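You operate a simulated robot arm through the tools that you are given. There is no shell and no other tool.

The job below is to be done with a simulated robot arm. You get a single attempt, and the scene is never put back.

JOB
Raise the fan to HIGH and cool the tall teal-ring sleeve on LOW.
Fine: TALL knob FREE to lift, FIXED after; wait till the orange sticker turns grey; AIR off at the end; the fan stays level; the other sleeves stay. Where these are worked on the way, their far stop is far enough and under half their travel is too little: yellow knob marked tall.

The check looks at the end state, three seconds after you hand in, the way a careful person would. Anything else that was tipped, shoved, dropped, spilled or broken makes it a failure.

ROBOT AND FRAMES
A 7-joint arm with a two-finger parallel gripper, fixed in place. Base frame: the origin is at the foot of the arm, x ahead of it, y to its left, z up. Readings come in m, rad, newtons and seconds.
With the tool pointing down near the work surface it reaches from about 0.1 to 0.64 m from the base axis. Its first joint turns from -1.152 to 1.152 rad. Payload 1.57 kg.
The TCP is the grasp point between the finger pads, 0.03 m short of the fingertips. In the tool frame z runs along the fingers and y along their closing line. The gripper opens to 0.08 m. The fingers are 0.017 m wide and 0.012 m thick; the gripper's body (0.04 by 0.082 m) begins 0.08 m behind the TCP.
Orientation is told as [roll, pitch, yaw] about the base's x, y, z axes, in that order, counted from this pose: with the fingers straight down and closing along the base's y, the tool's x points along the base's -x, its y along +y and its z along -z.

CONTROLS
- The arm moves only by the tool apply_moves. Its argument "moves" is a list that holds one entry, the list of rows, each a list of 7 numbers: the turn, a rotation vector about the tool's x, y, z in units of 90 degrees (1.0 is 90 degrees), then the shift along the tool's x, y, z in units of 100 mm (1.0 is 100 mm), then the opening, from 0 (shut) to 1 (fully open). In form: [[[wx, wy, wz, dx, dy, dz, claw], ...]]. A call has 1 to 20 rows; each row is the pose to reach, as a shift and turn from the pose commanded when the call began, along the tool's axes at that moment. A call with a number of a shift or a turn outside -1 to 1 is refused whole. Rows are played at 5 a second. More than 0.05 m and 0.15 rad between two rows, or a gripper value outside its range, and nothing of the call is played. Where a pose cannot be reached the arm comes as near as it can. A force on the tool above 40 N (or 10 N above the force at the start of the call, whichever is more), or a blocked arm, ends the call early, and 0.2 s more pass. The fingers move at their own pace (about 0.072 m/s each) and stop on an object; they squeeze with about 43 N. The grip force told is the motor's: it shows also when the fingers shut on nothing. Time passes only in rows, and 0.2 s behind the last, so rows that repeat a pose let the fingers close. The reply holds the time, the measured pose of the TCP, the force on the tool along the base axes, the opening and the grip force, in the units named above and with some noise, with the torque about the TCP (base axes, N m) and any sound that the robot's microphone picked up.
- Cameras (640 x 400 px; columns grow to the right, rows downward): "scene" is fixed at [0.0717, 0.4455, 1.4249]; the picture's right is [-0.61, -0.80, 0.00], its down [-0.45, 0.35, -0.82] and it looks along [0.65, -0.50, -0.57] (base axes); focal length 286 px, centre (320, 200). "wrist" rides on the gripper at [0.072, -0.007, -0.122] in the tool frame; the picture's right is [0.09, 1.00, 0.00], its down [-0.84, 0.08, -0.54] and it looks along [-0.54, 0.05, 0.84] (tool axes); focal length 238 px, centre (320, 200). There is no depth. A picture from a camera that has moved, and an enlarged one, comes with that camera's place and axes in the base frame and with its lens.
- grab_frame(camera): a new picture of that camera. No time passes.
- inspect(camera, box): a new picture of the part [left, top, right, bottom] of that camera's present view, enlarged. No time passes.
- close_job(): hands the job in; it is judged then, once.

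Places have to be worked out from the pictures, the camera data and where the tool is seen. Open the gripper and draw the arm clear of the work before you hand the job in, unless the task says otherwise.

The tools are called after ">>>" as a command line: name --argument value ..., lists and objects as JSON in quotes. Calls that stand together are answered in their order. apply_moves: Moves the arm, as the interface text tells. Its arguments: {"type":"object","properties":{"moves":{"type":"array"}},"required":["moves"]} The other tools are called the same way: grab_frame (camera) takes a picture; inspect (camera, box) takes an enlarged picture of a part of a camera's view; close_job () hands the job in.

At the start:

```text
time: 0.0
ee_pos: [0.3127, 0.0549, 1.2648]
orientation: [0.0, -0.001, -0.002]
force: [0.0, 0.8, 0.1]
moment: [-0.01, -0.03, 0.01]
width: 0.08
grasp_force: 0.2
```

scene: 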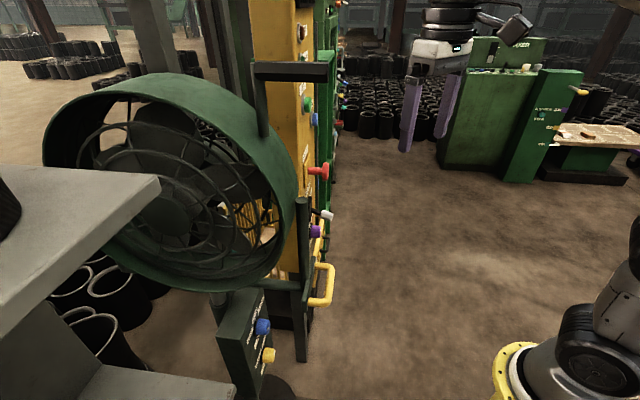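
wrist: 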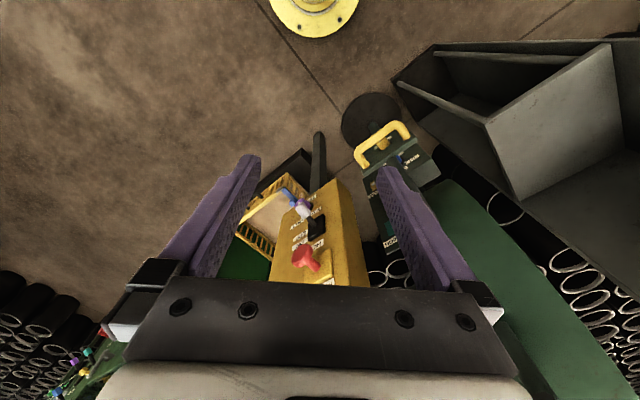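

The pictures show a fan on a post, a yellow machine panel and several knobs; I need closer views before moving anything.

>>> inspect --camera "scene" --box '[200, 50, 360, 150]'

>>> inspect --camera "scene" --box '[200, 150, 360, 250]'

>>> inspect --camera "scene" --box '[200, 250, 360, 400]'

>>> inspect --camera "wrist" --box '[220, 90, 460, 290]'

>>> inspect --camera "scene" --box '[430, 20, 640, 200]'

>>> inspect --camera "scene" --box '[0, 150, 250, 400]'

```text
4.00 times, centred on (280, 100) of scene
camera zoom: at [0.0717, 0.4455, 1.4249], right [-0.61, -0.8, 0.0], down [-0.45, 0.35, -0.82], along [0.65, -0.5, -0.57], focal length 1143 px, centre (480, 600)
```

zoom: 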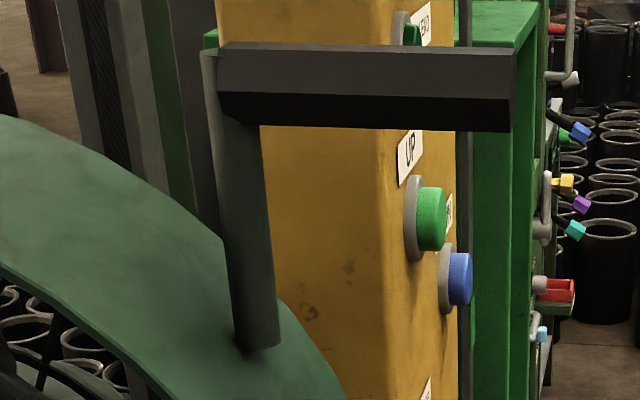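

```text
4.00 times, centred on (280, 200) of scene
camera zoom: at [0.0717, 0.4455, 1.4249], right [-0.61, -0.8, 0.0], down [-0.45, 0.35, -0.82], along [0.65, -0.5, -0.57], focal length 1143 px, centre (480, 200)
```

zoom: 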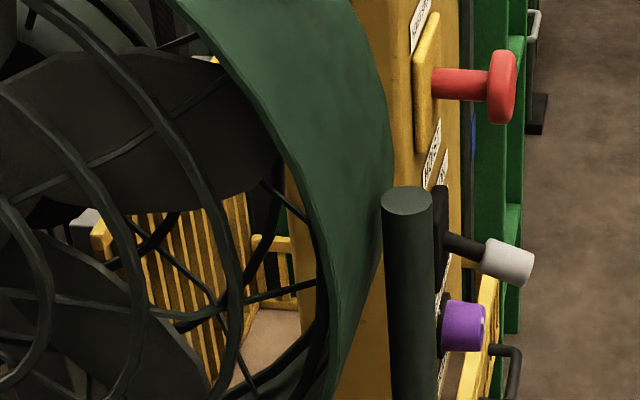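

```text
2.67 times, centred on (280, 325) of scene
camera zoom: at [0.0717, 0.4455, 1.4249], right [-0.61, -0.8, 0.0], down [-0.45, 0.35, -0.82], along [0.65, -0.5, -0.57], focal length 762 px, centre (427, -133)
```

zoom: 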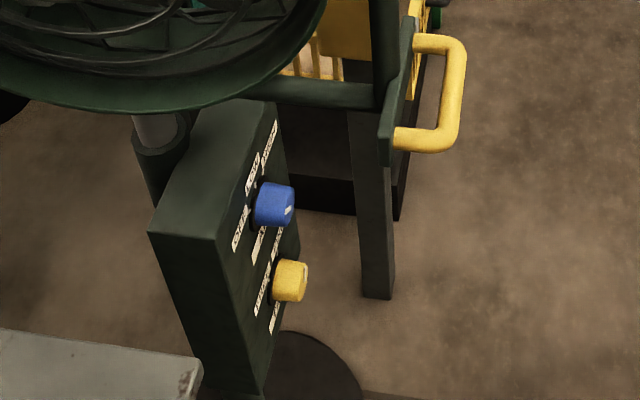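

```text
2.00 times, centred on (340, 190) of wrist
camera zoom: at [0.2419, 0.0481, 1.3872], right [-0.09, 1.0, 0.0], down [0.84, 0.08, 0.54], along [0.54, 0.05, -0.84], focal length 477 px, centre (280, 220)
```

zoom: 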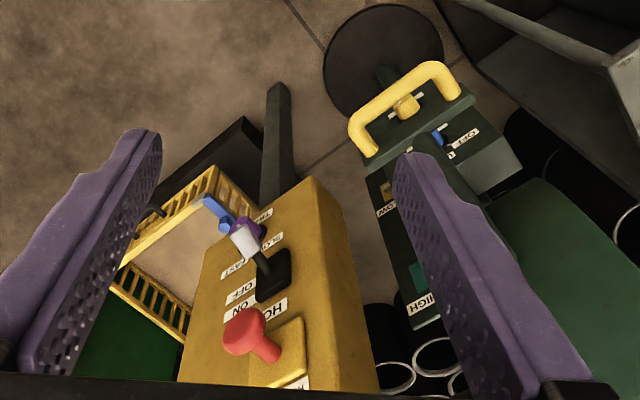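

```text
2.22 times, centred on (535, 110) of scene
camera zoom: at [0.0717, 0.4455, 1.4249], right [-0.61, -0.8, 0.0], down [-0.45, 0.35, -0.82], along [0.65, -0.5, -0.57], focal length 635 px, centre (-158, 400)
```

zoom: 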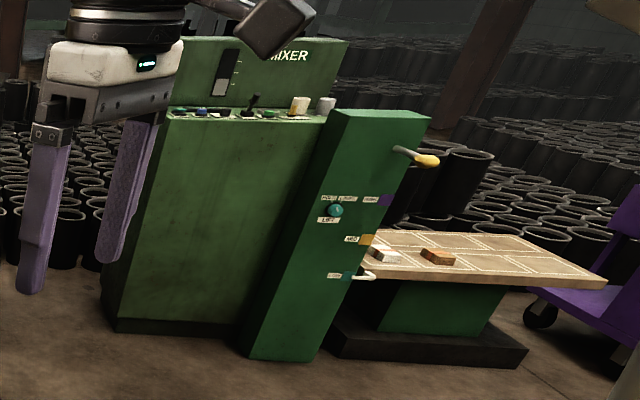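

```text
1.60 times, centred on (125, 275) of scene
camera zoom: at [0.0717, 0.4455, 1.4249], right [-0.61, -0.8, 0.0], down [-0.45, 0.35, -0.82], along [0.65, -0.5, -0.57], focal length 457 px, centre (632, 80)
```

zoom: 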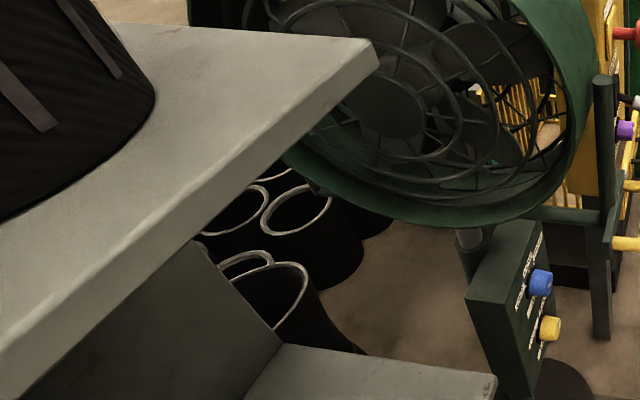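

The handle (yellow U) triangulates to about (0.39, 0.19, 0.92), and a two-knob box with blue and yellow knobs stands left of the yellow machine. I'll draw the arm back a bit and turn the wrist camera to the left to see the fan stand straight on.

>>> apply_moves --moves '[[[0, 0, -0.08, 0.2, 0, 0, 1], [0, 0, -0.16, 0.4, 0, 0, 1], [0, 0, -0.24, 0.6, 0, 0, 1], [0, 0, -0.28, 0.8, 0, 0, 1]]]'

>>> grab_frame --camera "wrist"

```text
time: 1.0
ee_pos: [0.2332, 0.0541, 1.2632]
orientation: [0.001, 0.0, 0.443]
force: [-0.6, 0.3, 0.2]
moment: [0.0, 0.0, -0.03]
width: 0.0802
grasp_force: 0.0
```

```text
taken
camera wrist: at [0.1725, 0.0178, 1.3852], right [-0.51, 0.86, 0.0], down [0.72, 0.43, 0.54], along [0.47, 0.28, -0.84], focal length 238 px, centre (320, 200)
```

wrist: 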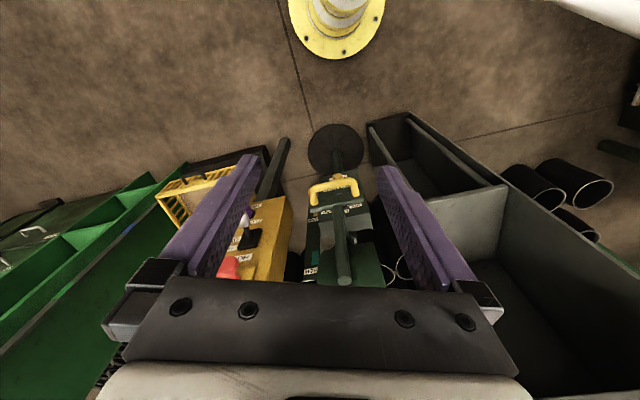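

The yaw worked and the fan stand is now centred. Next I pitch the tool up about 0.55 rad so the camera looks more horizontally at the panel.

>>> apply_moves --moves '[[[0, -0.09, 0, 0, 0, 0, 1], [0, -0.18, 0, 0, 0, 0, 1], [0, -0.27, 0, 0, 0, 0, 1], [0, -0.35, 0, 0, 0, 0, 1]]]'

>>> grab_frame --camera "wrist"

>>> grab_frame --camera "scene"

```text
time: 2.0
ee_pos: [0.234, 0.0536, 1.266]
orientation: [-0.001, -0.553, 0.441]
force: [-0.8, 0.3, -0.2]
moment: [0.02, 0.05, 0.01]
width: 0.0803
grasp_force: 0.1
```

```text
taken
camera wrist: at [0.1232, -0.005, 1.3317], right [-0.49, 0.87, -0.05], down [0.35, 0.25, 0.9], along [0.79, 0.43, -0.43], focal length 238 px, centre (320, 200)
```

wrist: 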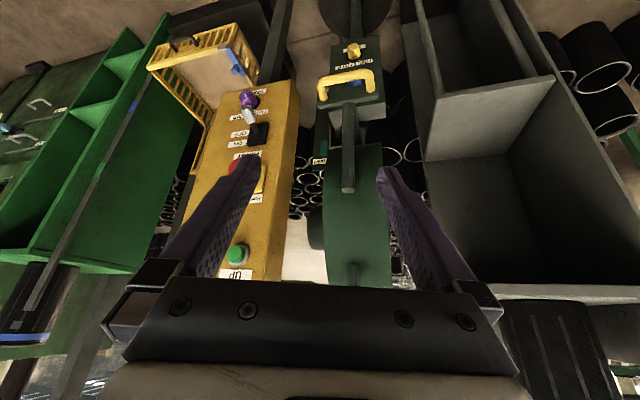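

```text
taken
```

scene: 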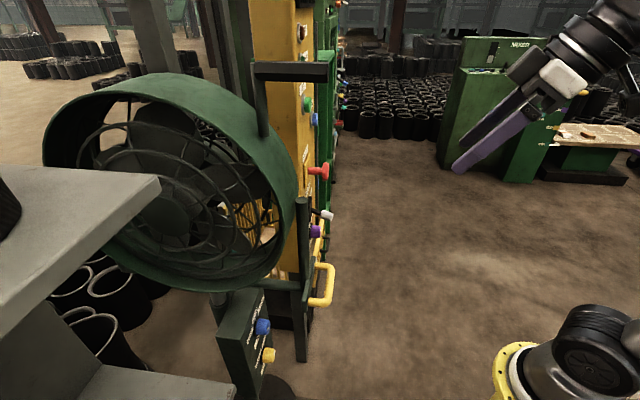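

The camera is upside-down relative to the world, but it now sees the fan edge-on with handle and control box. I'll zoom in on the panel and on the sleeves at the right.

>>> inspect --camera "wrist" --box '[280, 20, 420, 120]'

>>> inspect --camera "wrist" --box '[280, 110, 420, 210]'

>>> inspect --camera "wrist" --box '[440, 260, 640, 400]'

>>> inspect --camera "wrist" --box '[140, 80, 300, 290]'

```text
4.00 times, centred on (350, 70) of wrist
camera zoom: at [0.1232, -0.005, 1.3317], right [-0.49, 0.87, -0.05], down [0.35, 0.25, 0.9], along [0.79, 0.43, -0.43], focal length 953 px, centre (200, 720)
```

zoom: 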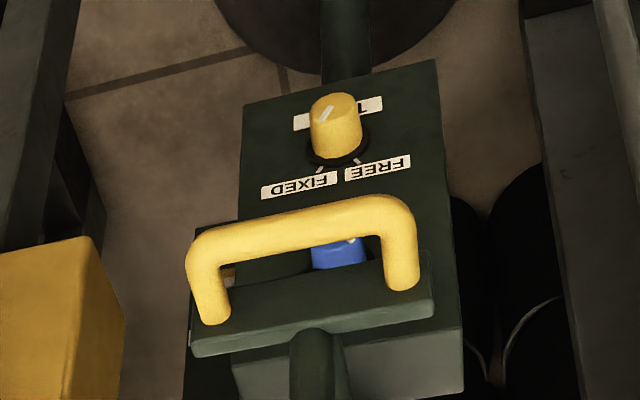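

```text
4.00 times, centred on (350, 160) of wrist
camera zoom: at [0.1232, -0.005, 1.3317], right [-0.49, 0.87, -0.05], down [0.35, 0.25, 0.9], along [0.79, 0.43, -0.43], focal length 953 px, centre (200, 360)
```

zoom: 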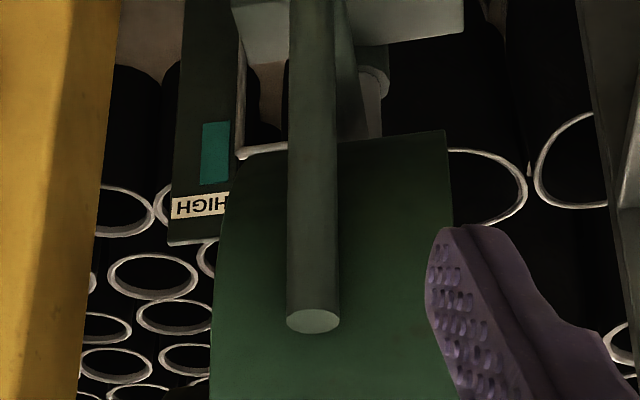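

```text
2.86 times, centred on (540, 330) of wrist
camera zoom: at [0.1232, -0.005, 1.3317], right [-0.49, 0.87, -0.05], down [0.35, 0.25, 0.9], along [0.79, 0.43, -0.43], focal length 681 px, centre (-309, -171)
```

zoom: 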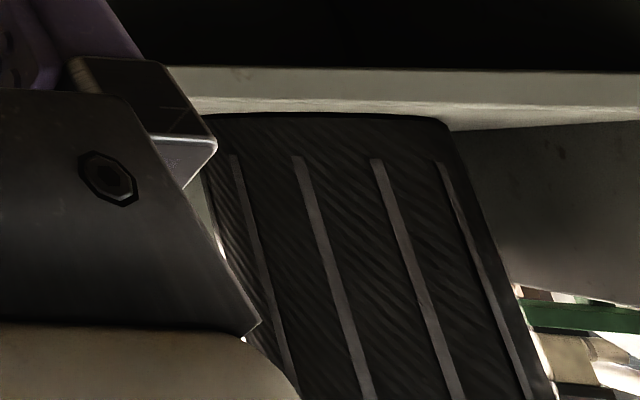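

```text
1.90 times, centred on (220, 185) of wrist
camera zoom: at [0.1232, -0.005, 1.3317], right [-0.49, 0.87, -0.05], down [0.35, 0.25, 0.9], along [0.79, 0.43, -0.43], focal length 454 px, centre (510, 229)
```

zoom: 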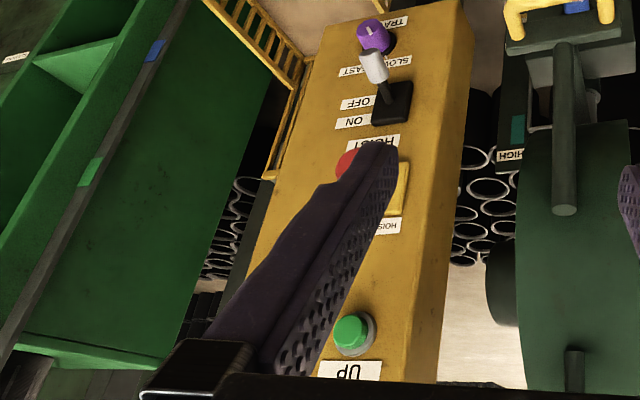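

The labels read HOIST for the yellow machine (not ours) and, on the fan box, a yellow knob with FREE/FIXED. I'll lower and level the tool for a straighter view of the fan box and knob pointers.

>>> apply_moves --moves '[[[0, -0.07, 0, 0.23, -0.07, 0.21, 1], [0, -0.14, 0, 0.46, -0.14, 0.42, 1], [0, -0.21, 0, 0.7, -0.21, 0.63, 1], [0, -0.28, 0, 0.93, -0.28, 0.84, 1]]]'

>>> grab_frame --camera "wrist"

>>> grab_frame --camera "scene"

```text
time: 3.0
ee_pos: [0.2124, 0.0135, 1.1444]
orientation: [-0.001, -0.992, 0.44]
force: [0.4, 0.4, 0.6]
moment: [0.0, 0.01, 0.02]
width: 0.08
grasp_force: 0.1
```

```text
taken
camera wrist: at [0.0889, -0.0531, 1.151], right [-0.47, 0.88, -0.08], down [-0.03, 0.07, 1.0], along [0.88, 0.47, -0.01], focal length 238 px, centre (320, 200)
```

wrist: 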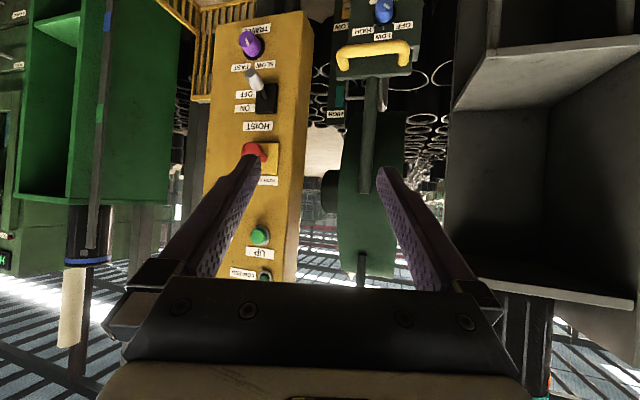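

```text
taken
```

scene: 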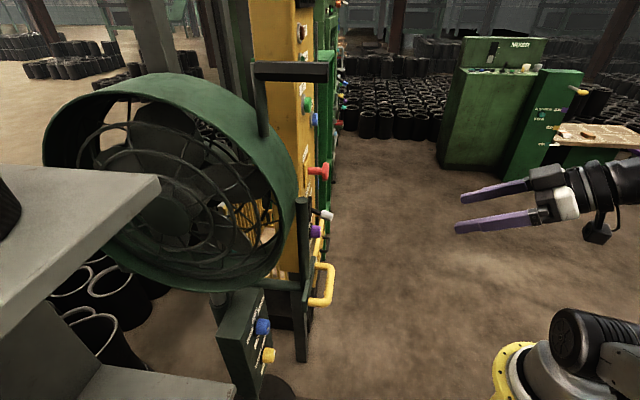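

The camera is level now. I'll zoom in on the blue knob's labels, the height strip and the sleeve hanging or standing at lower right.

>>> inspect --camera "wrist" --box '[320, 0, 430, 70]'

>>> inspect --camera "wrist" --box '[310, 60, 430, 160]'

>>> inspect --camera "wrist" --box '[440, 220, 640, 400]'

>>> inspect --camera "wrist" --box '[300, 140, 420, 290]'

```text
5.71 times, centred on (375, 35) of wrist
camera zoom: at [0.0889, -0.0531, 1.151], right [-0.47, 0.88, -0.08], down [-0.03, 0.07, 1.0], along [0.88, 0.47, -0.01], focal length 1362 px, centre (6, 1143)
```

zoom: 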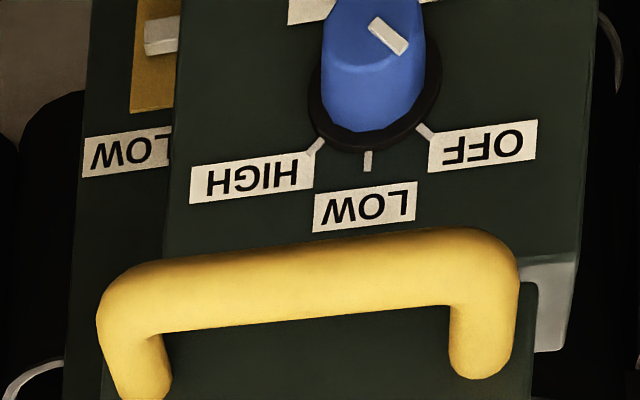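

```text
4.00 times, centred on (370, 110) of wrist
camera zoom: at [0.0889, -0.0531, 1.151], right [-0.47, 0.88, -0.08], down [-0.03, 0.07, 1.0], along [0.88, 0.47, -0.01], focal length 953 px, centre (120, 560)
```

zoom: 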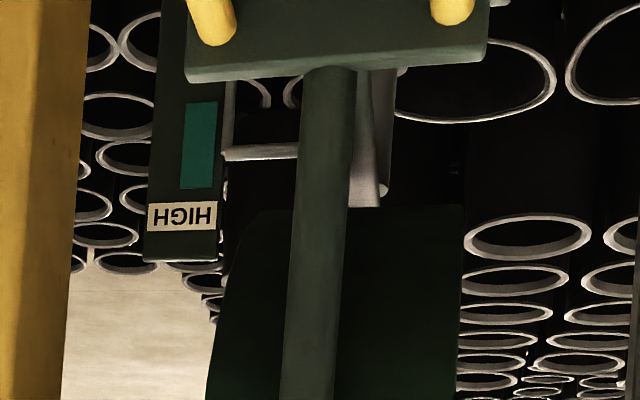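

```text
2.22 times, centred on (540, 310) of wrist
camera zoom: at [0.0889, -0.0531, 1.151], right [-0.47, 0.88, -0.08], down [-0.03, 0.07, 1.0], along [0.88, 0.47, -0.01], focal length 530 px, centre (-169, -44)
```

zoom: 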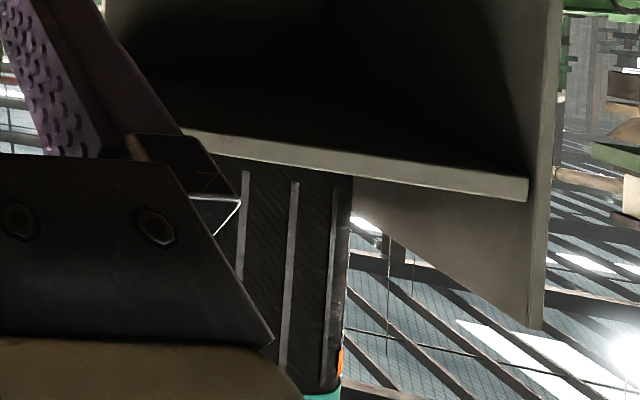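

```text
2.67 times, centred on (360, 215) of wrist
camera zoom: at [0.0889, -0.0531, 1.151], right [-0.47, 0.88, -0.08], down [-0.03, 0.07, 1.0], along [0.88, 0.47, -0.01], focal length 636 px, centre (213, 160)
```

zoom: 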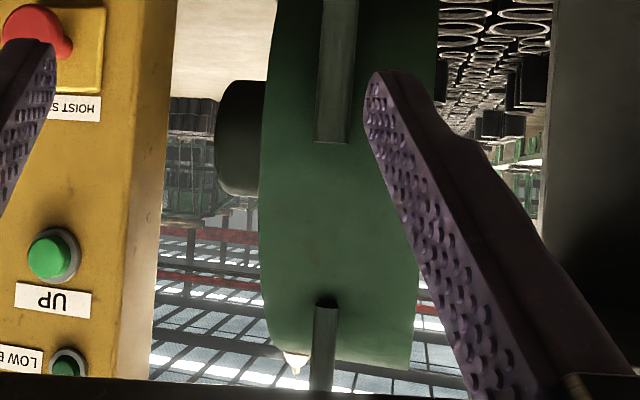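

The blue knob (AIR) reads OFF/LOW/HIGH and points to OFF; the white height pointer sits at the LOW ochre band (z≈0.60) and the teal HIGH band is centred about 0.25 m higher. I'll level the tool fully horizontal and go down a bit.

>>> apply_moves --moves '[[[0, -0.074, 0, 0.18, -0.054, 0.09, 1], [0, -0.148, 0, 0.36, -0.108, 0.18, 1], [0, -0.222, 0, 0.54, -0.162, 0.26, 1], [0, -0.296, 0, 0.72, -0.216, 0.35, 1], [0, -0.3686, 0, 0.907, -0.271, 0.44, 1]]]'

```text
time: 4.2
ee_pos: [0.2487, -0.0008, 1.0456]
orientation: [-1.005, -1.57, 1.445]
force: [0.3, 0.5, 0.2]
moment: [0.0, -0.01, 0.0]
width: 0.0797
grasp_force: 0.1
out of reach, approached as far as the arm can: row 2, 3, 4, 5
```

The wrist was too close to its column for that pose, so I'm stopped at (0.249, 0, 1.046), tool level. I turn to the panel's heading (~44°) and go down further with some more reach.

>>> apply_moves --moves '[[[-0.052, 0, 0, 0.25, 0.0, 0.17, 1], [-0.104, 0, 0, 0.5, 0.0, 0.34, 1], [-0.156, 0, 0, 0.75, 0.01, 0.5, 1], [-0.2075, 0, 0, 1.0, 0.016, 0.67, 1]]]'

>>> grab_frame --camera "wrist"

```text
time: 5.2
ee_pos: [0.304, 0.0276, 0.9442]
orientation: [0.433, -1.57, 0.334]
force: [0.3, -0.3, -0.5]
moment: [-0.01, -0.03, 0.01]
width: 0.0798
grasp_force: 0.1
```

```text
taken
camera wrist: at [0.222, -0.0619, 0.8735], right [-0.69, 0.72, -0.09], down [-0.44, -0.32, 0.84], along [0.57, 0.62, 0.54], focal length 238 px, centre (320, 200)
```

wrist: 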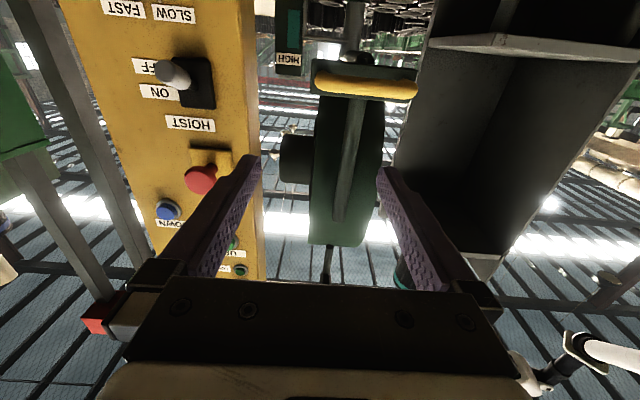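

I'm at (0.304, 0.028, 0.944), level, heading 44°. The camera looks upward this way, so I roll the tool 90° about its own axis to place the camera at its side and then see the knobs.

>>> apply_moves --moves '[[[0, 0, 0.09, 0, 0, 0, 1], [0, 0, 0.18, 0, 0, 0, 1], [0, 0, 0.27, 0, 0, 0, 1], [0, 0, 0.36, 0, 0, 0, 1], [0, 0, 0.45, 0, 0, 0, 1], [0, 0, 0.54, 0, 0, 0, 1], [0, 0, 0.63, 0, 0, 0, 1], [0, 0, 0.72, 0, 0, 0, 1], [0, 0, 0.81, 0, 0, 0, 1], [0, 0, 0.9, 0, 0, 0, 1], [0, 0, 0.99, 0, 0, 0, 1]]]'

>>> grab_frame --camera "wrist"

>>> grab_frame --camera "scene"

```text
time: 7.6
ee_pos: [0.3042, 0.0302, 0.9447]
orientation: [1.569, -0.012, -0.804]
force: [1.0, 0.8, -0.8]
moment: [-0.04, -0.04, -0.01]
width: 0.0801
grasp_force: 0.0
```

```text
taken
camera wrist: at [0.1677, -0.003, 0.9373], right [-0.07, 0.08, 0.99], down [0.19, -0.98, 0.09], along [0.98, 0.19, 0.06], focal length 238 px, centre (320, 200)
```

wrist: 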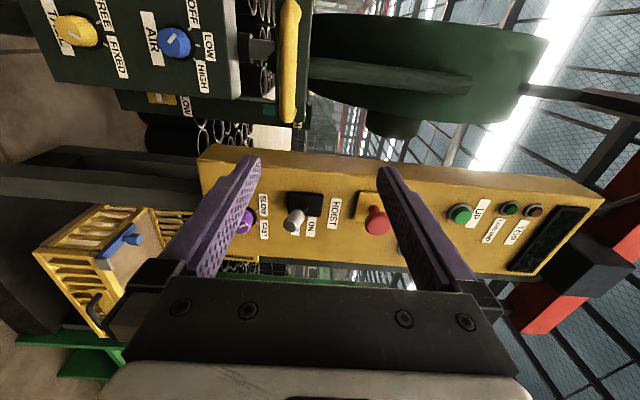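

```text
taken
```

scene: 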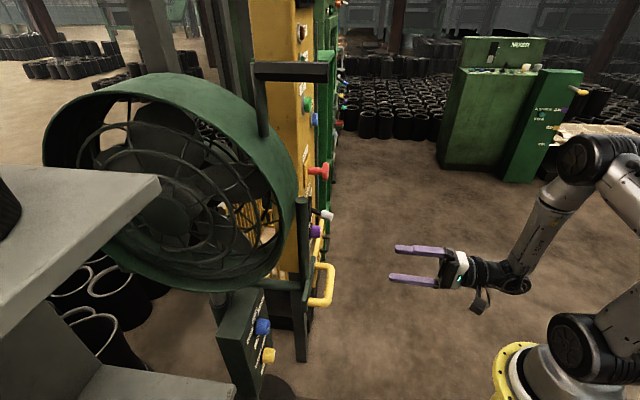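

This sideways view (image right = up) shows both knobs, labelled TALL and AIR. I zoom in on their pointers.

>>> inspect --camera "wrist" --box '[30, 0, 250, 110]'

>>> inspect --camera "wrist" --box '[30, 0, 140, 80]'

>>> inspect --camera "wrist" --box '[110, 0, 330, 160]'

```text
2.91 times, centred on (140, 55) of wrist
camera zoom: at [0.1677, -0.003, 0.9373], right [-0.07, 0.08, 0.99], down [0.19, -0.98, 0.09], along [0.98, 0.19, 0.06], focal length 693 px, centre (844, 622)
```

zoom: 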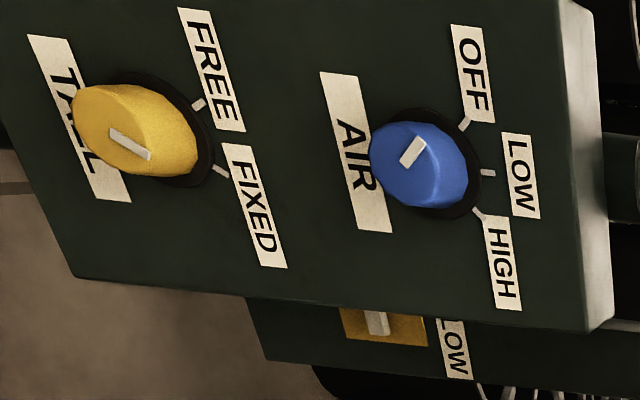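

```text
5.00 times, centred on (85, 40) of wrist
camera zoom: at [0.1677, -0.003, 0.9373], right [-0.07, 0.08, 0.99], down [0.19, -0.98, 0.09], along [0.98, 0.19, 0.06], focal length 1192 px, centre (1495, 1000)
```

zoom: 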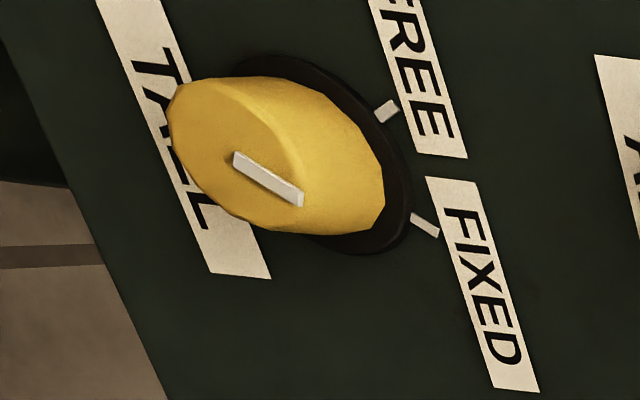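

```text
2.50 times, centred on (220, 80) of wrist
camera zoom: at [0.1677, -0.003, 0.9373], right [-0.07, 0.08, 0.99], down [0.19, -0.98, 0.09], along [0.98, 0.19, 0.06], focal length 596 px, centre (570, 500)
```

zoom: 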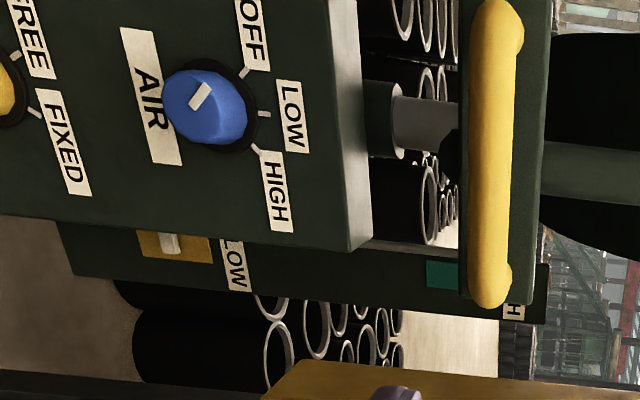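

TALL's pointer is at FIXED (clockwise side), FREE is the counter-clockwise tick; AIR points to OFF. The TALL knob face is at about (0.506, 0.293, 0.548), i.e. 0.33 forward, 0.054 left and 0.40 below the tool. I go down first, staying well in front of the handle.

>>> apply_moves --moves '[[[0, 0, 0, 0, -0.33, 0, 1], [0, 0, 0, 0, -0.67, 0, 1], [0, 0, 0, 0.1, -1.0, 0, 1]]]'

>>> apply_moves --moves '[[[0, 0, 0, 0.1, -0.33, 0, 1], [0, 0, 0, 0.2, -0.67, 0, 1], [0, 0, 0, 0.3, -1.0, 0, 1]]]'

>>> grab_frame --camera "wrist"

>>> grab_frame --camera "scene"

```text
time: 8.4
ee_pos: [0.3006, 0.0354, 0.8444]
orientation: [1.569, -0.017, -0.804]
force: [0.0, 0.6, -0.3]
moment: [0.01, -0.02, 0.0]
width: 0.0801
grasp_force: 0.0
```

```text
time: 9.2
ee_pos: [0.2802, 0.0564, 0.7467]
orientation: [1.57, -0.015, -0.803]
force: [0.7, -1.1, 0.5]
moment: [-0.01, 0.0, -0.01]
width: 0.0801
grasp_force: 0.1
```

```text
taken
camera wrist: at [0.1434, 0.0235, 0.7393], right [-0.07, 0.08, 0.99], down [0.19, -0.98, 0.09], along [0.98, 0.19, 0.06], focal length 238 px, centre (320, 200)
```

wrist: 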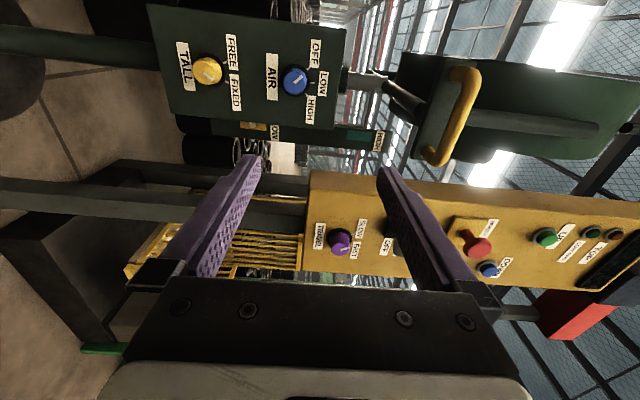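

```text
taken
```

scene: 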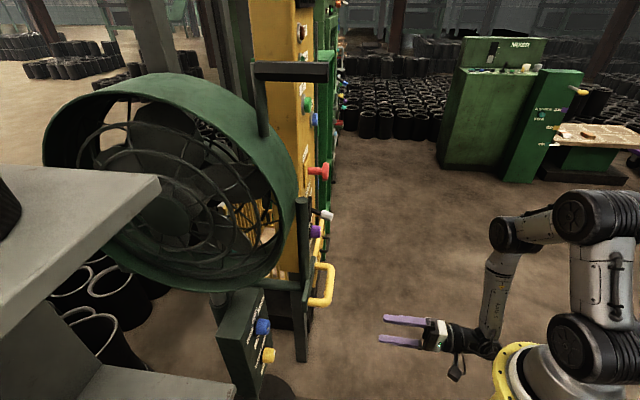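

I'm at (0.280, 0.056, 0.747) with a clear view of both knobs. I zoom in to triangulate them more exactly.

>>> inspect --camera "wrist" --box '[160, 20, 340, 130]'

>>> inspect --camera "wrist" --box '[370, 50, 500, 180]'

```text
3.56 times, centred on (250, 75) of wrist
camera zoom: at [0.1434, 0.0235, 0.7393], right [-0.07, 0.08, 0.99], down [0.19, -0.98, 0.09], along [0.98, 0.19, 0.06], focal length 848 px, centre (569, 644)
```

zoom: 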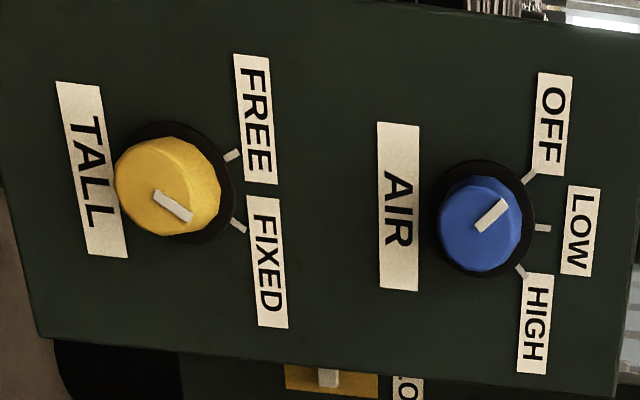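

```text
3.08 times, centred on (435, 115) of wrist
camera zoom: at [0.1434, 0.0235, 0.7393], right [-0.07, 0.08, 0.99], down [0.19, -0.98, 0.09], along [0.98, 0.19, 0.06], focal length 733 px, centre (-34, 462)
```

zoom: 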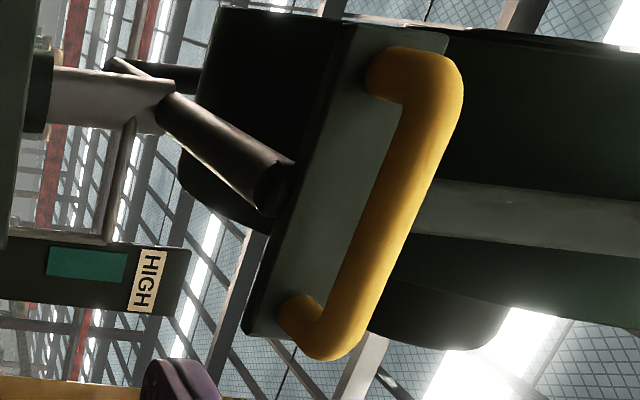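

Triangulation puts the TALL face at about (0.502, 0.294, 0.554) and AIR at (0.503, 0.297, 0.703). I drop to TALL's height and close to ~0.2 m in front.

>>> apply_moves --moves '[[[0, 0, 0, 0.05, -0.33, 0.0, 1], [0, 0, 0, 0.1, -0.67, 0.15, 1], [0, 0, 0, 0.1, -1.0, 0.3, 1]]]'

>>> apply_moves --moves '[[[0, 0, 0, 0.03, -0.31, 0.25, 1], [0, 0, 0, 0.06, -0.62, 0.5, 1], [0, 0, 0, 0.1, -0.93, 0.75, 1]]]'

>>> grab_frame --camera "wrist"

>>> grab_frame --camera "scene"

```text
time: 10.0
ee_pos: [0.2931, 0.0816, 0.6438]
orientation: [1.568, -0.016, -0.804]
force: [-0.4, 0.8, -0.2]
moment: [-0.02, -0.01, -0.03]
width: 0.08
grasp_force: 0.0
```

```text
time: 10.8
ee_pos: [0.3436, 0.1423, 0.5496]
orientation: [1.569, -0.016, -0.804]
force: [-0.5, -0.5, 0.6]
moment: [0.03, -0.01, -0.03]
width: 0.0801
grasp_force: 0.0
```

```text
taken
camera wrist: at [0.2065, 0.1095, 0.543], right [-0.07, 0.08, 0.99], down [0.19, -0.98, 0.09], along [0.98, 0.19, 0.06], focal length 238 px, centre (320, 200)
```

wrist: 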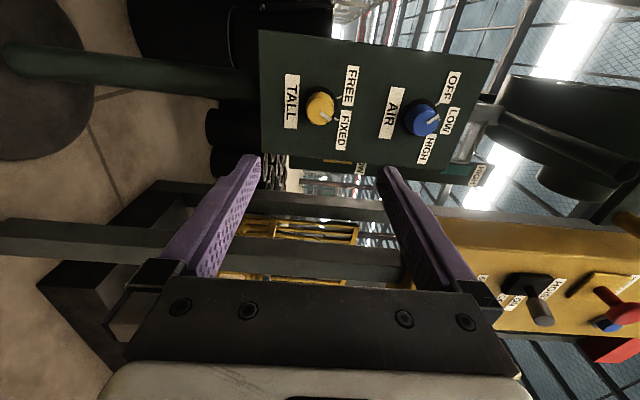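

```text
taken
```

scene: 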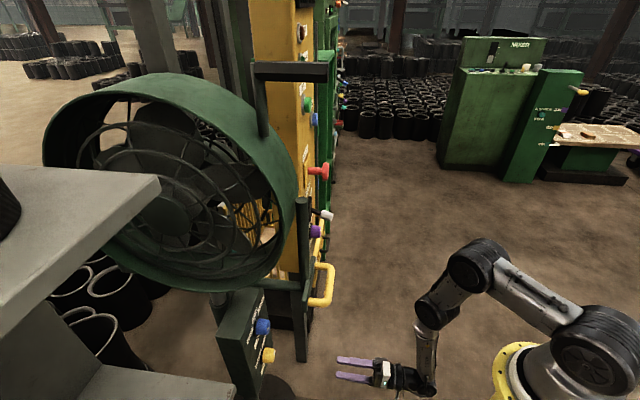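

Reached (0.344, 0.142, 0.550). I zoom on the TALL knob to refine its centre against the tool's axis.

>>> inspect --camera "wrist" --box '[270, 60, 390, 160]'

```text
4.00 times, centred on (330, 110) of wrist
camera zoom: at [0.2065, 0.1095, 0.543], right [-0.07, 0.08, 0.99], down [0.19, -0.98, 0.09], along [0.98, 0.19, 0.06], focal length 953 px, centre (280, 560)
```

zoom: 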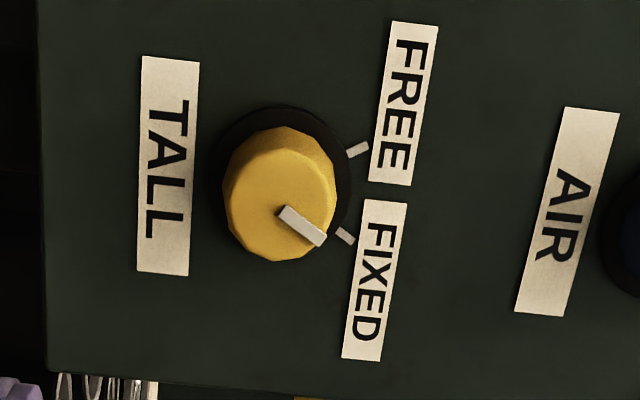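

The knob is within about 2 mm of the tool axis, 0.205–0.22 m ahead. I advance 0.15 m straight in and check again.

>>> apply_moves --moves '[[[0, 0, 0, 0, 0, 0.25, 1], [0, 0, 0, 0, 0, 0.5, 1], [0, 0, 0, -0.01, 0, 0.75, 1], [0, 0, 0, -0.02, 0, 1.0, 1]]]'

>>> apply_moves --moves '[[[0, 0, 0, 0, 0, 0.25, 1], [0, 0, 0, 0, 0, 0.5, 1]]]'

>>> grab_frame --camera "wrist"

>>> grab_frame --camera "scene"

```text
time: 11.8
ee_pos: [0.4147, 0.2069, 0.5502]
orientation: [1.566, -0.013, -0.806]
force: [-0.2, -0.6, -1.1]
moment: [-0.02, 0.0, 0.02]
width: 0.0801
grasp_force: 0.1
```

```text
time: 12.4
ee_pos: [0.4511, 0.2442, 0.5511]
orientation: [1.569, -0.016, -0.805]
force: [0.6, 0.1, 0.4]
moment: [0.01, -0.03, -0.01]
width: 0.0798
grasp_force: 0.0
```

```text
taken
camera wrist: at [0.3143, 0.2116, 0.5424], right [-0.07, 0.08, 0.99], down [0.19, -0.98, 0.09], along [0.98, 0.19, 0.06], focal length 238 px, centre (320, 200)
```

wrist: 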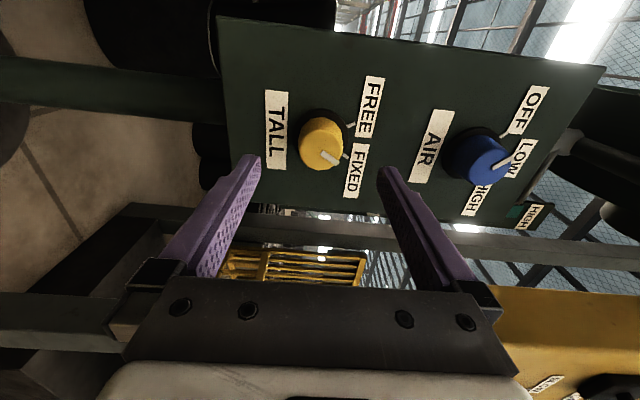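

```text
taken
```

scene: 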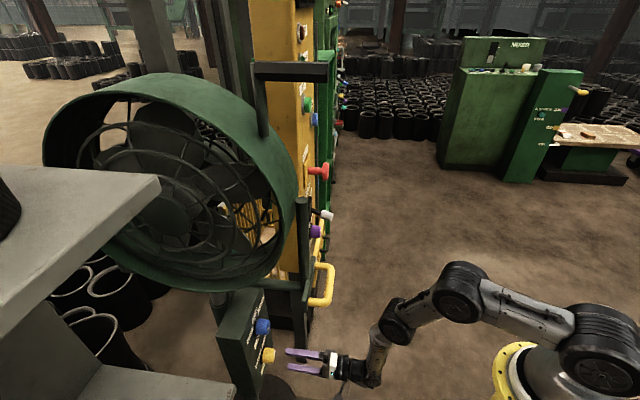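

>>> inspect --camera "wrist" --box '[250, 80, 400, 200]'

```text
3.33 times, centred on (325, 140) of wrist
camera zoom: at [0.3143, 0.2116, 0.5424], right [-0.07, 0.08, 0.99], down [0.19, -0.98, 0.09], along [0.98, 0.19, 0.06], focal length 794 px, centre (303, 400)
```

zoom: 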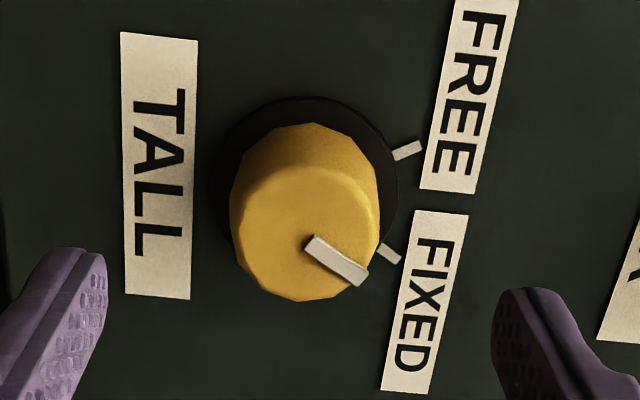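

The TALL knob face is centred on the axis about 0.070 m ahead, ~37 mm across. I advance 0.066 m so the open fingers straddle it, not touching the plate.

>>> apply_moves --moves '[[[0, 0, 0, 0, 0, 0.2, 1], [0, 0, 0, -0.01, 0, 0.4, 1], [0, 0, 0, -0.02, 0, 0.55, 1], [0, 0, 0, -0.02, 0, 0.66, 1]]]'

>>> grab_frame --camera "wrist"

```text
time: 13.4
ee_pos: [0.5001, 0.2885, 0.55]
orientation: [1.568, -0.013, -0.805]
force: [0.6, 0.2, 0.2]
moment: [-0.01, 0.0, 0.0]
width: 0.0801
grasp_force: 0.1
```

```text
taken
camera wrist: at [0.3631, 0.2557, 0.5431], right [-0.07, 0.08, 0.99], down [0.19, -0.98, 0.09], along [0.98, 0.19, 0.06], focal length 238 px, centre (320, 200)
```

wrist: 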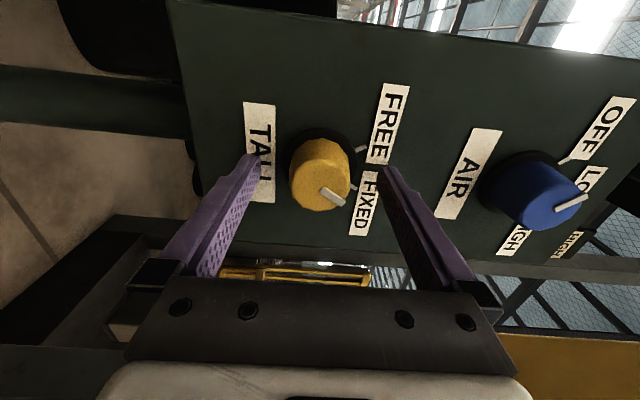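

The fingers straddle the TALL knob with its face at the TCP plane and no contact force. I close on it.

>>> apply_moves --moves '[[[0, 0, 0, 0, 0, 0, 0], [0, 0, 0, 0, 0, 0, 0], [0, 0, 0, 0, 0, 0, 0], [0, 0, 0, 0, 0, 0, 0]]]'

>>> grab_frame --camera "wrist"

```text
time: 14.4
ee_pos: [0.4999, 0.2883, 0.5495]
orientation: [1.567, -0.017, -0.804]
force: [2.9, 3.1, -4.7]
moment: [-0.11, 0.07, -0.18]
width: 0.0408
grasp_force: 45.3
```

```text
taken
camera wrist: at [0.3631, 0.2557, 0.543], right [-0.07, 0.08, 0.99], down [0.19, -0.98, 0.09], along [0.98, 0.19, 0.06], focal length 238 px, centre (320, 200)
```

wrist: 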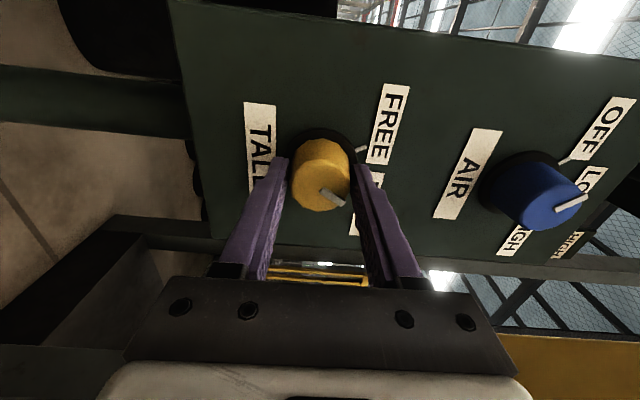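

Gripped at 0.041 m with light side forces. I turn it counter-clockwise (negative about tool z) by about 57° first and watch the torque.

>>> apply_moves --moves '[[[0, 0, -0.07, 0, 0, 0, 0], [0, 0, -0.14, 0, 0, 0, 0], [0, 0, -0.21, 0, 0, 0, 0], [0, 0, -0.28, 0, 0, 0, 0], [0, 0, -0.35, 0, 0, 0, 0], [0, 0, -0.42, 0, 0, 0, 0], [0, 0, -0.49, 0, 0, 0, 0], [0, 0, -0.56, 0, 0, 0, 0], [0, 0, -0.63, 0, 0, 0, 0]]]'

>>> grab_frame --camera "wrist"

```text
time: 16.4
ee_pos: [0.5003, 0.2893, 0.5493]
orientation: [1.564, -1.007, -0.801]
force: [-9.3, -9.5, 1.9]
moment: [0.48, -0.46, -0.15]
width: 0.0407
grasp_force: 45.2
```

```text
taken
camera wrist: at [0.3898, 0.2276, 0.4864], right [-0.62, 0.64, 0.45], down [-0.12, -0.65, 0.75], along [0.78, 0.41, 0.48], focal length 238 px, centre (320, 200)
```

wrist: 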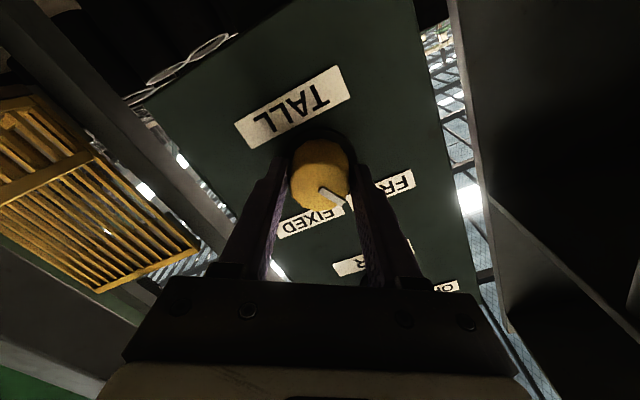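

The knob turned with the fingers and the pointer is approaching FREE. I go on in small steps toward the stop.

>>> apply_moves --moves '[[[0, 0, -0.05, 0, 0, 0, 0], [0, 0, -0.1, 0, 0, 0, 0], [0, 0, -0.15, 0, 0, 0, 0]]]'

>>> inspect --camera "wrist" --box '[220, 60, 460, 290]'

```text
time: 17.2
ee_pos: [0.4995, 0.2893, 0.5509]
orientation: [1.566, -1.242, -0.8]
force: [-9.6, -4.9, 3.7]
moment: [0.31, 0.43, 0.24]
width: 0.0408
grasp_force: 45.1
```

```text
1.74 times, centred on (340, 175) of wrist
camera zoom: at [0.4011, 0.2159, 0.4806], right [-0.67, 0.7, 0.23], down [-0.25, -0.52, 0.82], along [0.69, 0.49, 0.53], focal length 414 px, centre (285, 244)
```

zoom: 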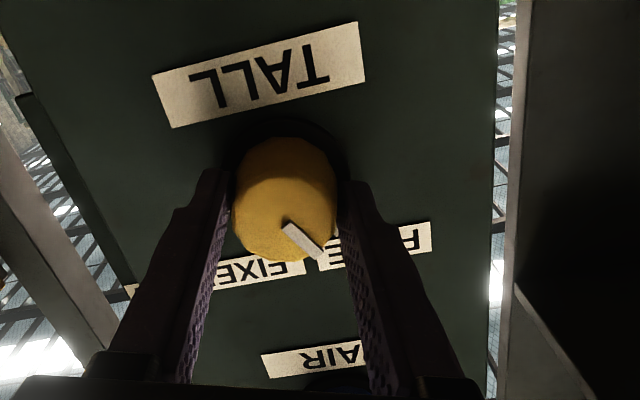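

The turn is 70° and a torque of ~0.5 N m has appeared, so the stop is near. One more small step to make sure.

>>> apply_moves --moves '[[[0, 0, -0.03, 0, 0, 0, 0], [0, 0, -0.06, 0, 0, 0, 0]]]'

>>> inspect --camera "wrist" --box '[220, 60, 460, 290]'

```text
time: 17.8
ee_pos: [0.5003, 0.288, 0.5495]
orientation: [1.563, -1.333, -0.795]
force: [-8.7, -3.9, 2.6]
moment: [0.73, 0.81, 0.05]
width: 0.0407
grasp_force: 45.2
```

```text
1.74 times, centred on (340, 175) of wrist
camera zoom: at [0.4055, 0.2114, 0.4792], right [-0.69, 0.71, 0.14], down [-0.31, -0.46, 0.83], along [0.66, 0.53, 0.53], focal length 414 px, centre (285, 244)
```

zoom: 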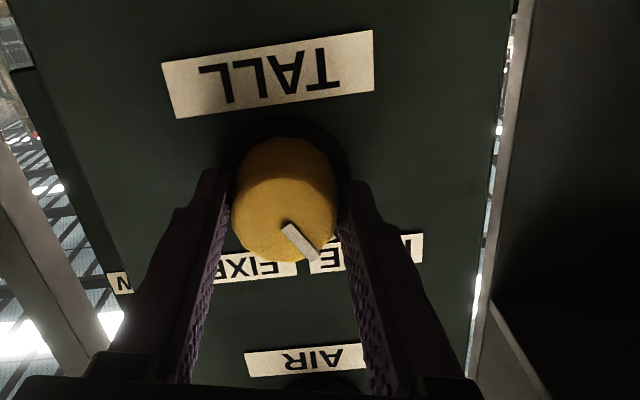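

Torque has grown to ~1.1 N m with the pointer at FREE: that's the stop. I open the gripper and check.

>>> apply_moves --moves '[[[0, 0, -0.0, 0, 0, 0, 0.5], [0, 0, 0, 0, 0, 0, 1], [0, 0, 0, 0, 0, 0, 1], [0, 0, 0, 0, 0, 0, 1]]]'

>>> inspect --camera "wrist" --box '[220, 60, 460, 290]'

>>> grab_frame --camera "scene"

```text
time: 18.8
ee_pos: [0.5005, 0.2881, 0.5495]
orientation: [1.562, -1.335, -0.795]
force: [-0.1, 0.5, 0.0]
moment: [0.01, 0.01, -0.04]
width: 0.08
grasp_force: 0.0
```

```text
1.74 times, centred on (340, 175) of wrist
camera zoom: at [0.4058, 0.2113, 0.4791], right [-0.69, 0.71, 0.14], down [-0.31, -0.46, 0.83], along [0.66, 0.53, 0.53], focal length 414 px, centre (285, 244)
```

zoom: 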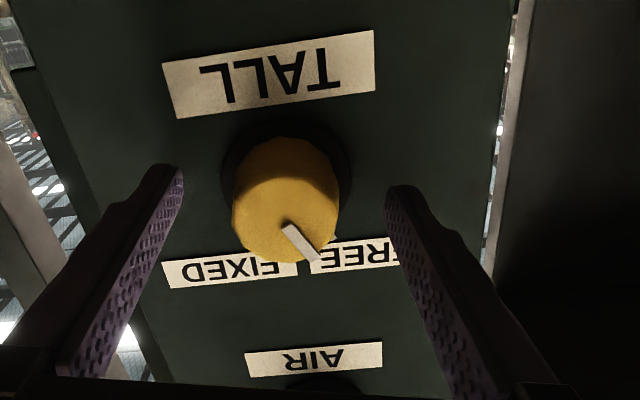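

```text
taken
```

scene: 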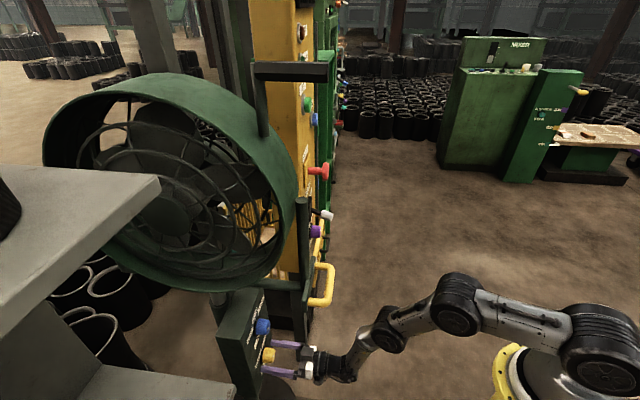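

TALL now points at FREE and stayed there. I back straight out 0.2 m and roll back so that the fingers close vertically for the handle bar.

>>> apply_moves --moves '[[[0, 0, 0, 0, 0, -0.33, 1], [0, 0, 0, 0, 0, -0.67, 1], [0, 0, 0, 0, 0, -1.0, 1]]]'

>>> apply_moves --moves '[[[0, 0, 0.085, 0, 0, -0.1, 1], [0, 0, 0.17, 0, 0, -0.2, 1], [0, 0, 0.255, 0, 0, -0.3, 1], [0, 0, 0.34, 0, 0, -0.4, 1], [0, 0, 0.425, 0, 0, -0.5, 1], [0, 0, 0.51, 0, 0, -0.6, 1], [0, 0, 0.595, 0, 0, -0.7, 1], [0, 0, 0.68, 0, 0, -0.8, 1], [0, 0, 0.765, 0, 0, -0.9, 1], [0, 0, 0.845, 0, 0, -1.0, 1]]]'

>>> grab_frame --camera "wrist"

```text
time: 19.6
ee_pos: [0.4268, 0.2162, 0.5512]
orientation: [1.566, -1.336, -0.801]
force: [0.3, 0.1, 0.4]
moment: [-0.01, 0.02, -0.04]
width: 0.08
grasp_force: 0.1
```

```text
time: 21.8
ee_pos: [0.3561, 0.1499, 0.5502]
orientation: [1.57, -0.006, -0.806]
force: [-0.2, 0.1, 0.1]
moment: [-0.01, 0.0, 0.02]
width: 0.0798
grasp_force: 0.0
```

```text
taken
camera wrist: at [0.2195, 0.1171, 0.5445], right [-0.07, 0.07, 1.0], down [0.19, -0.98, 0.08], along [0.98, 0.19, 0.05], focal length 238 px, centre (320, 200)
```

wrist: 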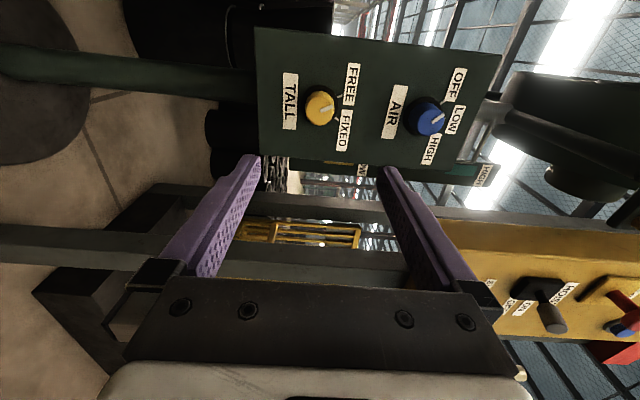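

I check the TALL pointer from straight in front before leaving it.

>>> inspect --camera "wrist" --box '[270, 60, 390, 160]'

```text
4.00 times, centred on (330, 110) of wrist
camera zoom: at [0.2195, 0.1171, 0.5445], right [-0.07, 0.07, 1.0], down [0.19, -0.98, 0.08], along [0.98, 0.19, 0.05], focal length 953 px, centre (280, 560)
```

zoom: 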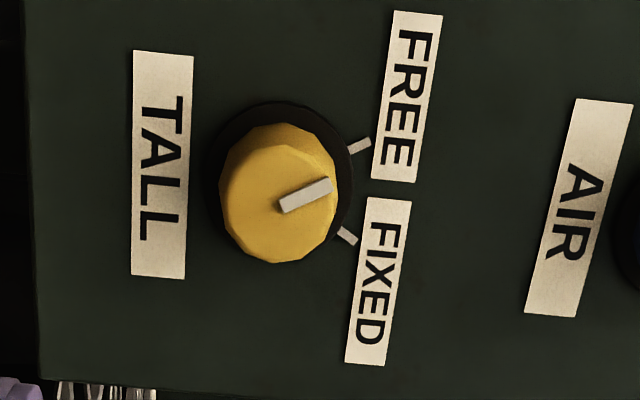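

The pointer is squarely at FREE. Now I go back and up in front of the handle bar (about (0.384, 0.179, 0.902)), keeping clear of it.

>>> apply_moves --moves '[[[0, 0, 0, 0, 0.25, -0.3, 1], [0, 0, 0, 0, 0.5, -0.5, 1], [0, 0, 0, 0, 0.75, -0.65, 1], [0, 0, 0, 0, 1.0, -0.75, 1]]]'

>>> apply_moves --moves '[[[0, 0, 0, 0, 0.33, -0.17, 1], [0, 0, 0, 0, 0.67, -0.34, 1], [0, 0, 0, 0, 1.0, -0.5, 1]]]'

>>> apply_moves --moves '[[[0, 0, 0, 0, 0.25, 0, 1], [0, 0, 0, 0, 0.5, 0, 1], [0, 0, 0, 0, 0.75, 0, 1], [0, 0, 0, 0, 1.0, 0, 1]]]'

>>> grab_frame --camera "wrist"

```text
time: 22.8
ee_pos: [0.3013, 0.0987, 0.6506]
orientation: [1.569, -0.007, -0.805]
force: [-0.3, -0.6, 0.3]
moment: [0.03, 0.0, 0.01]
width: 0.0799
grasp_force: 0.0
```

```text
time: 23.6
ee_pos: [0.2659, 0.0629, 0.7481]
orientation: [1.571, -0.006, -0.804]
force: [-0.4, 1.0, 0.9]
moment: [0.01, 0.0, -0.04]
width: 0.08
grasp_force: 0.1
```

```text
time: 24.6
ee_pos: [0.2656, 0.0645, 0.8527]
orientation: [1.569, -0.009, -0.805]
force: [-0.7, -0.2, 0.7]
moment: [0.0, 0.0, 0.0]
width: 0.0798
grasp_force: 0.1
```

```text
taken
camera wrist: at [0.1293, 0.0322, 0.8452], right [-0.07, 0.07, 0.99], down [0.19, -0.98, 0.09], along [0.98, 0.19, 0.05], focal length 238 px, centre (320, 200)
```

wrist: 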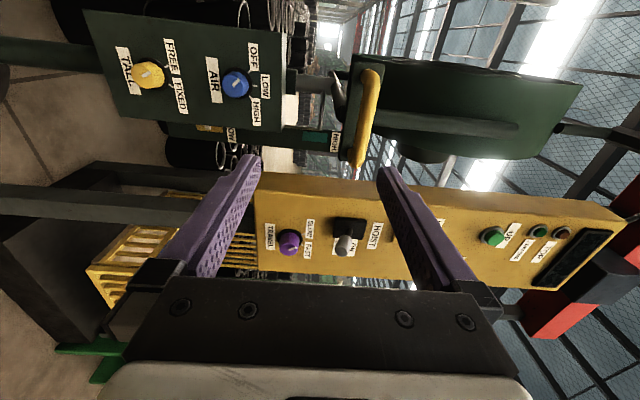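

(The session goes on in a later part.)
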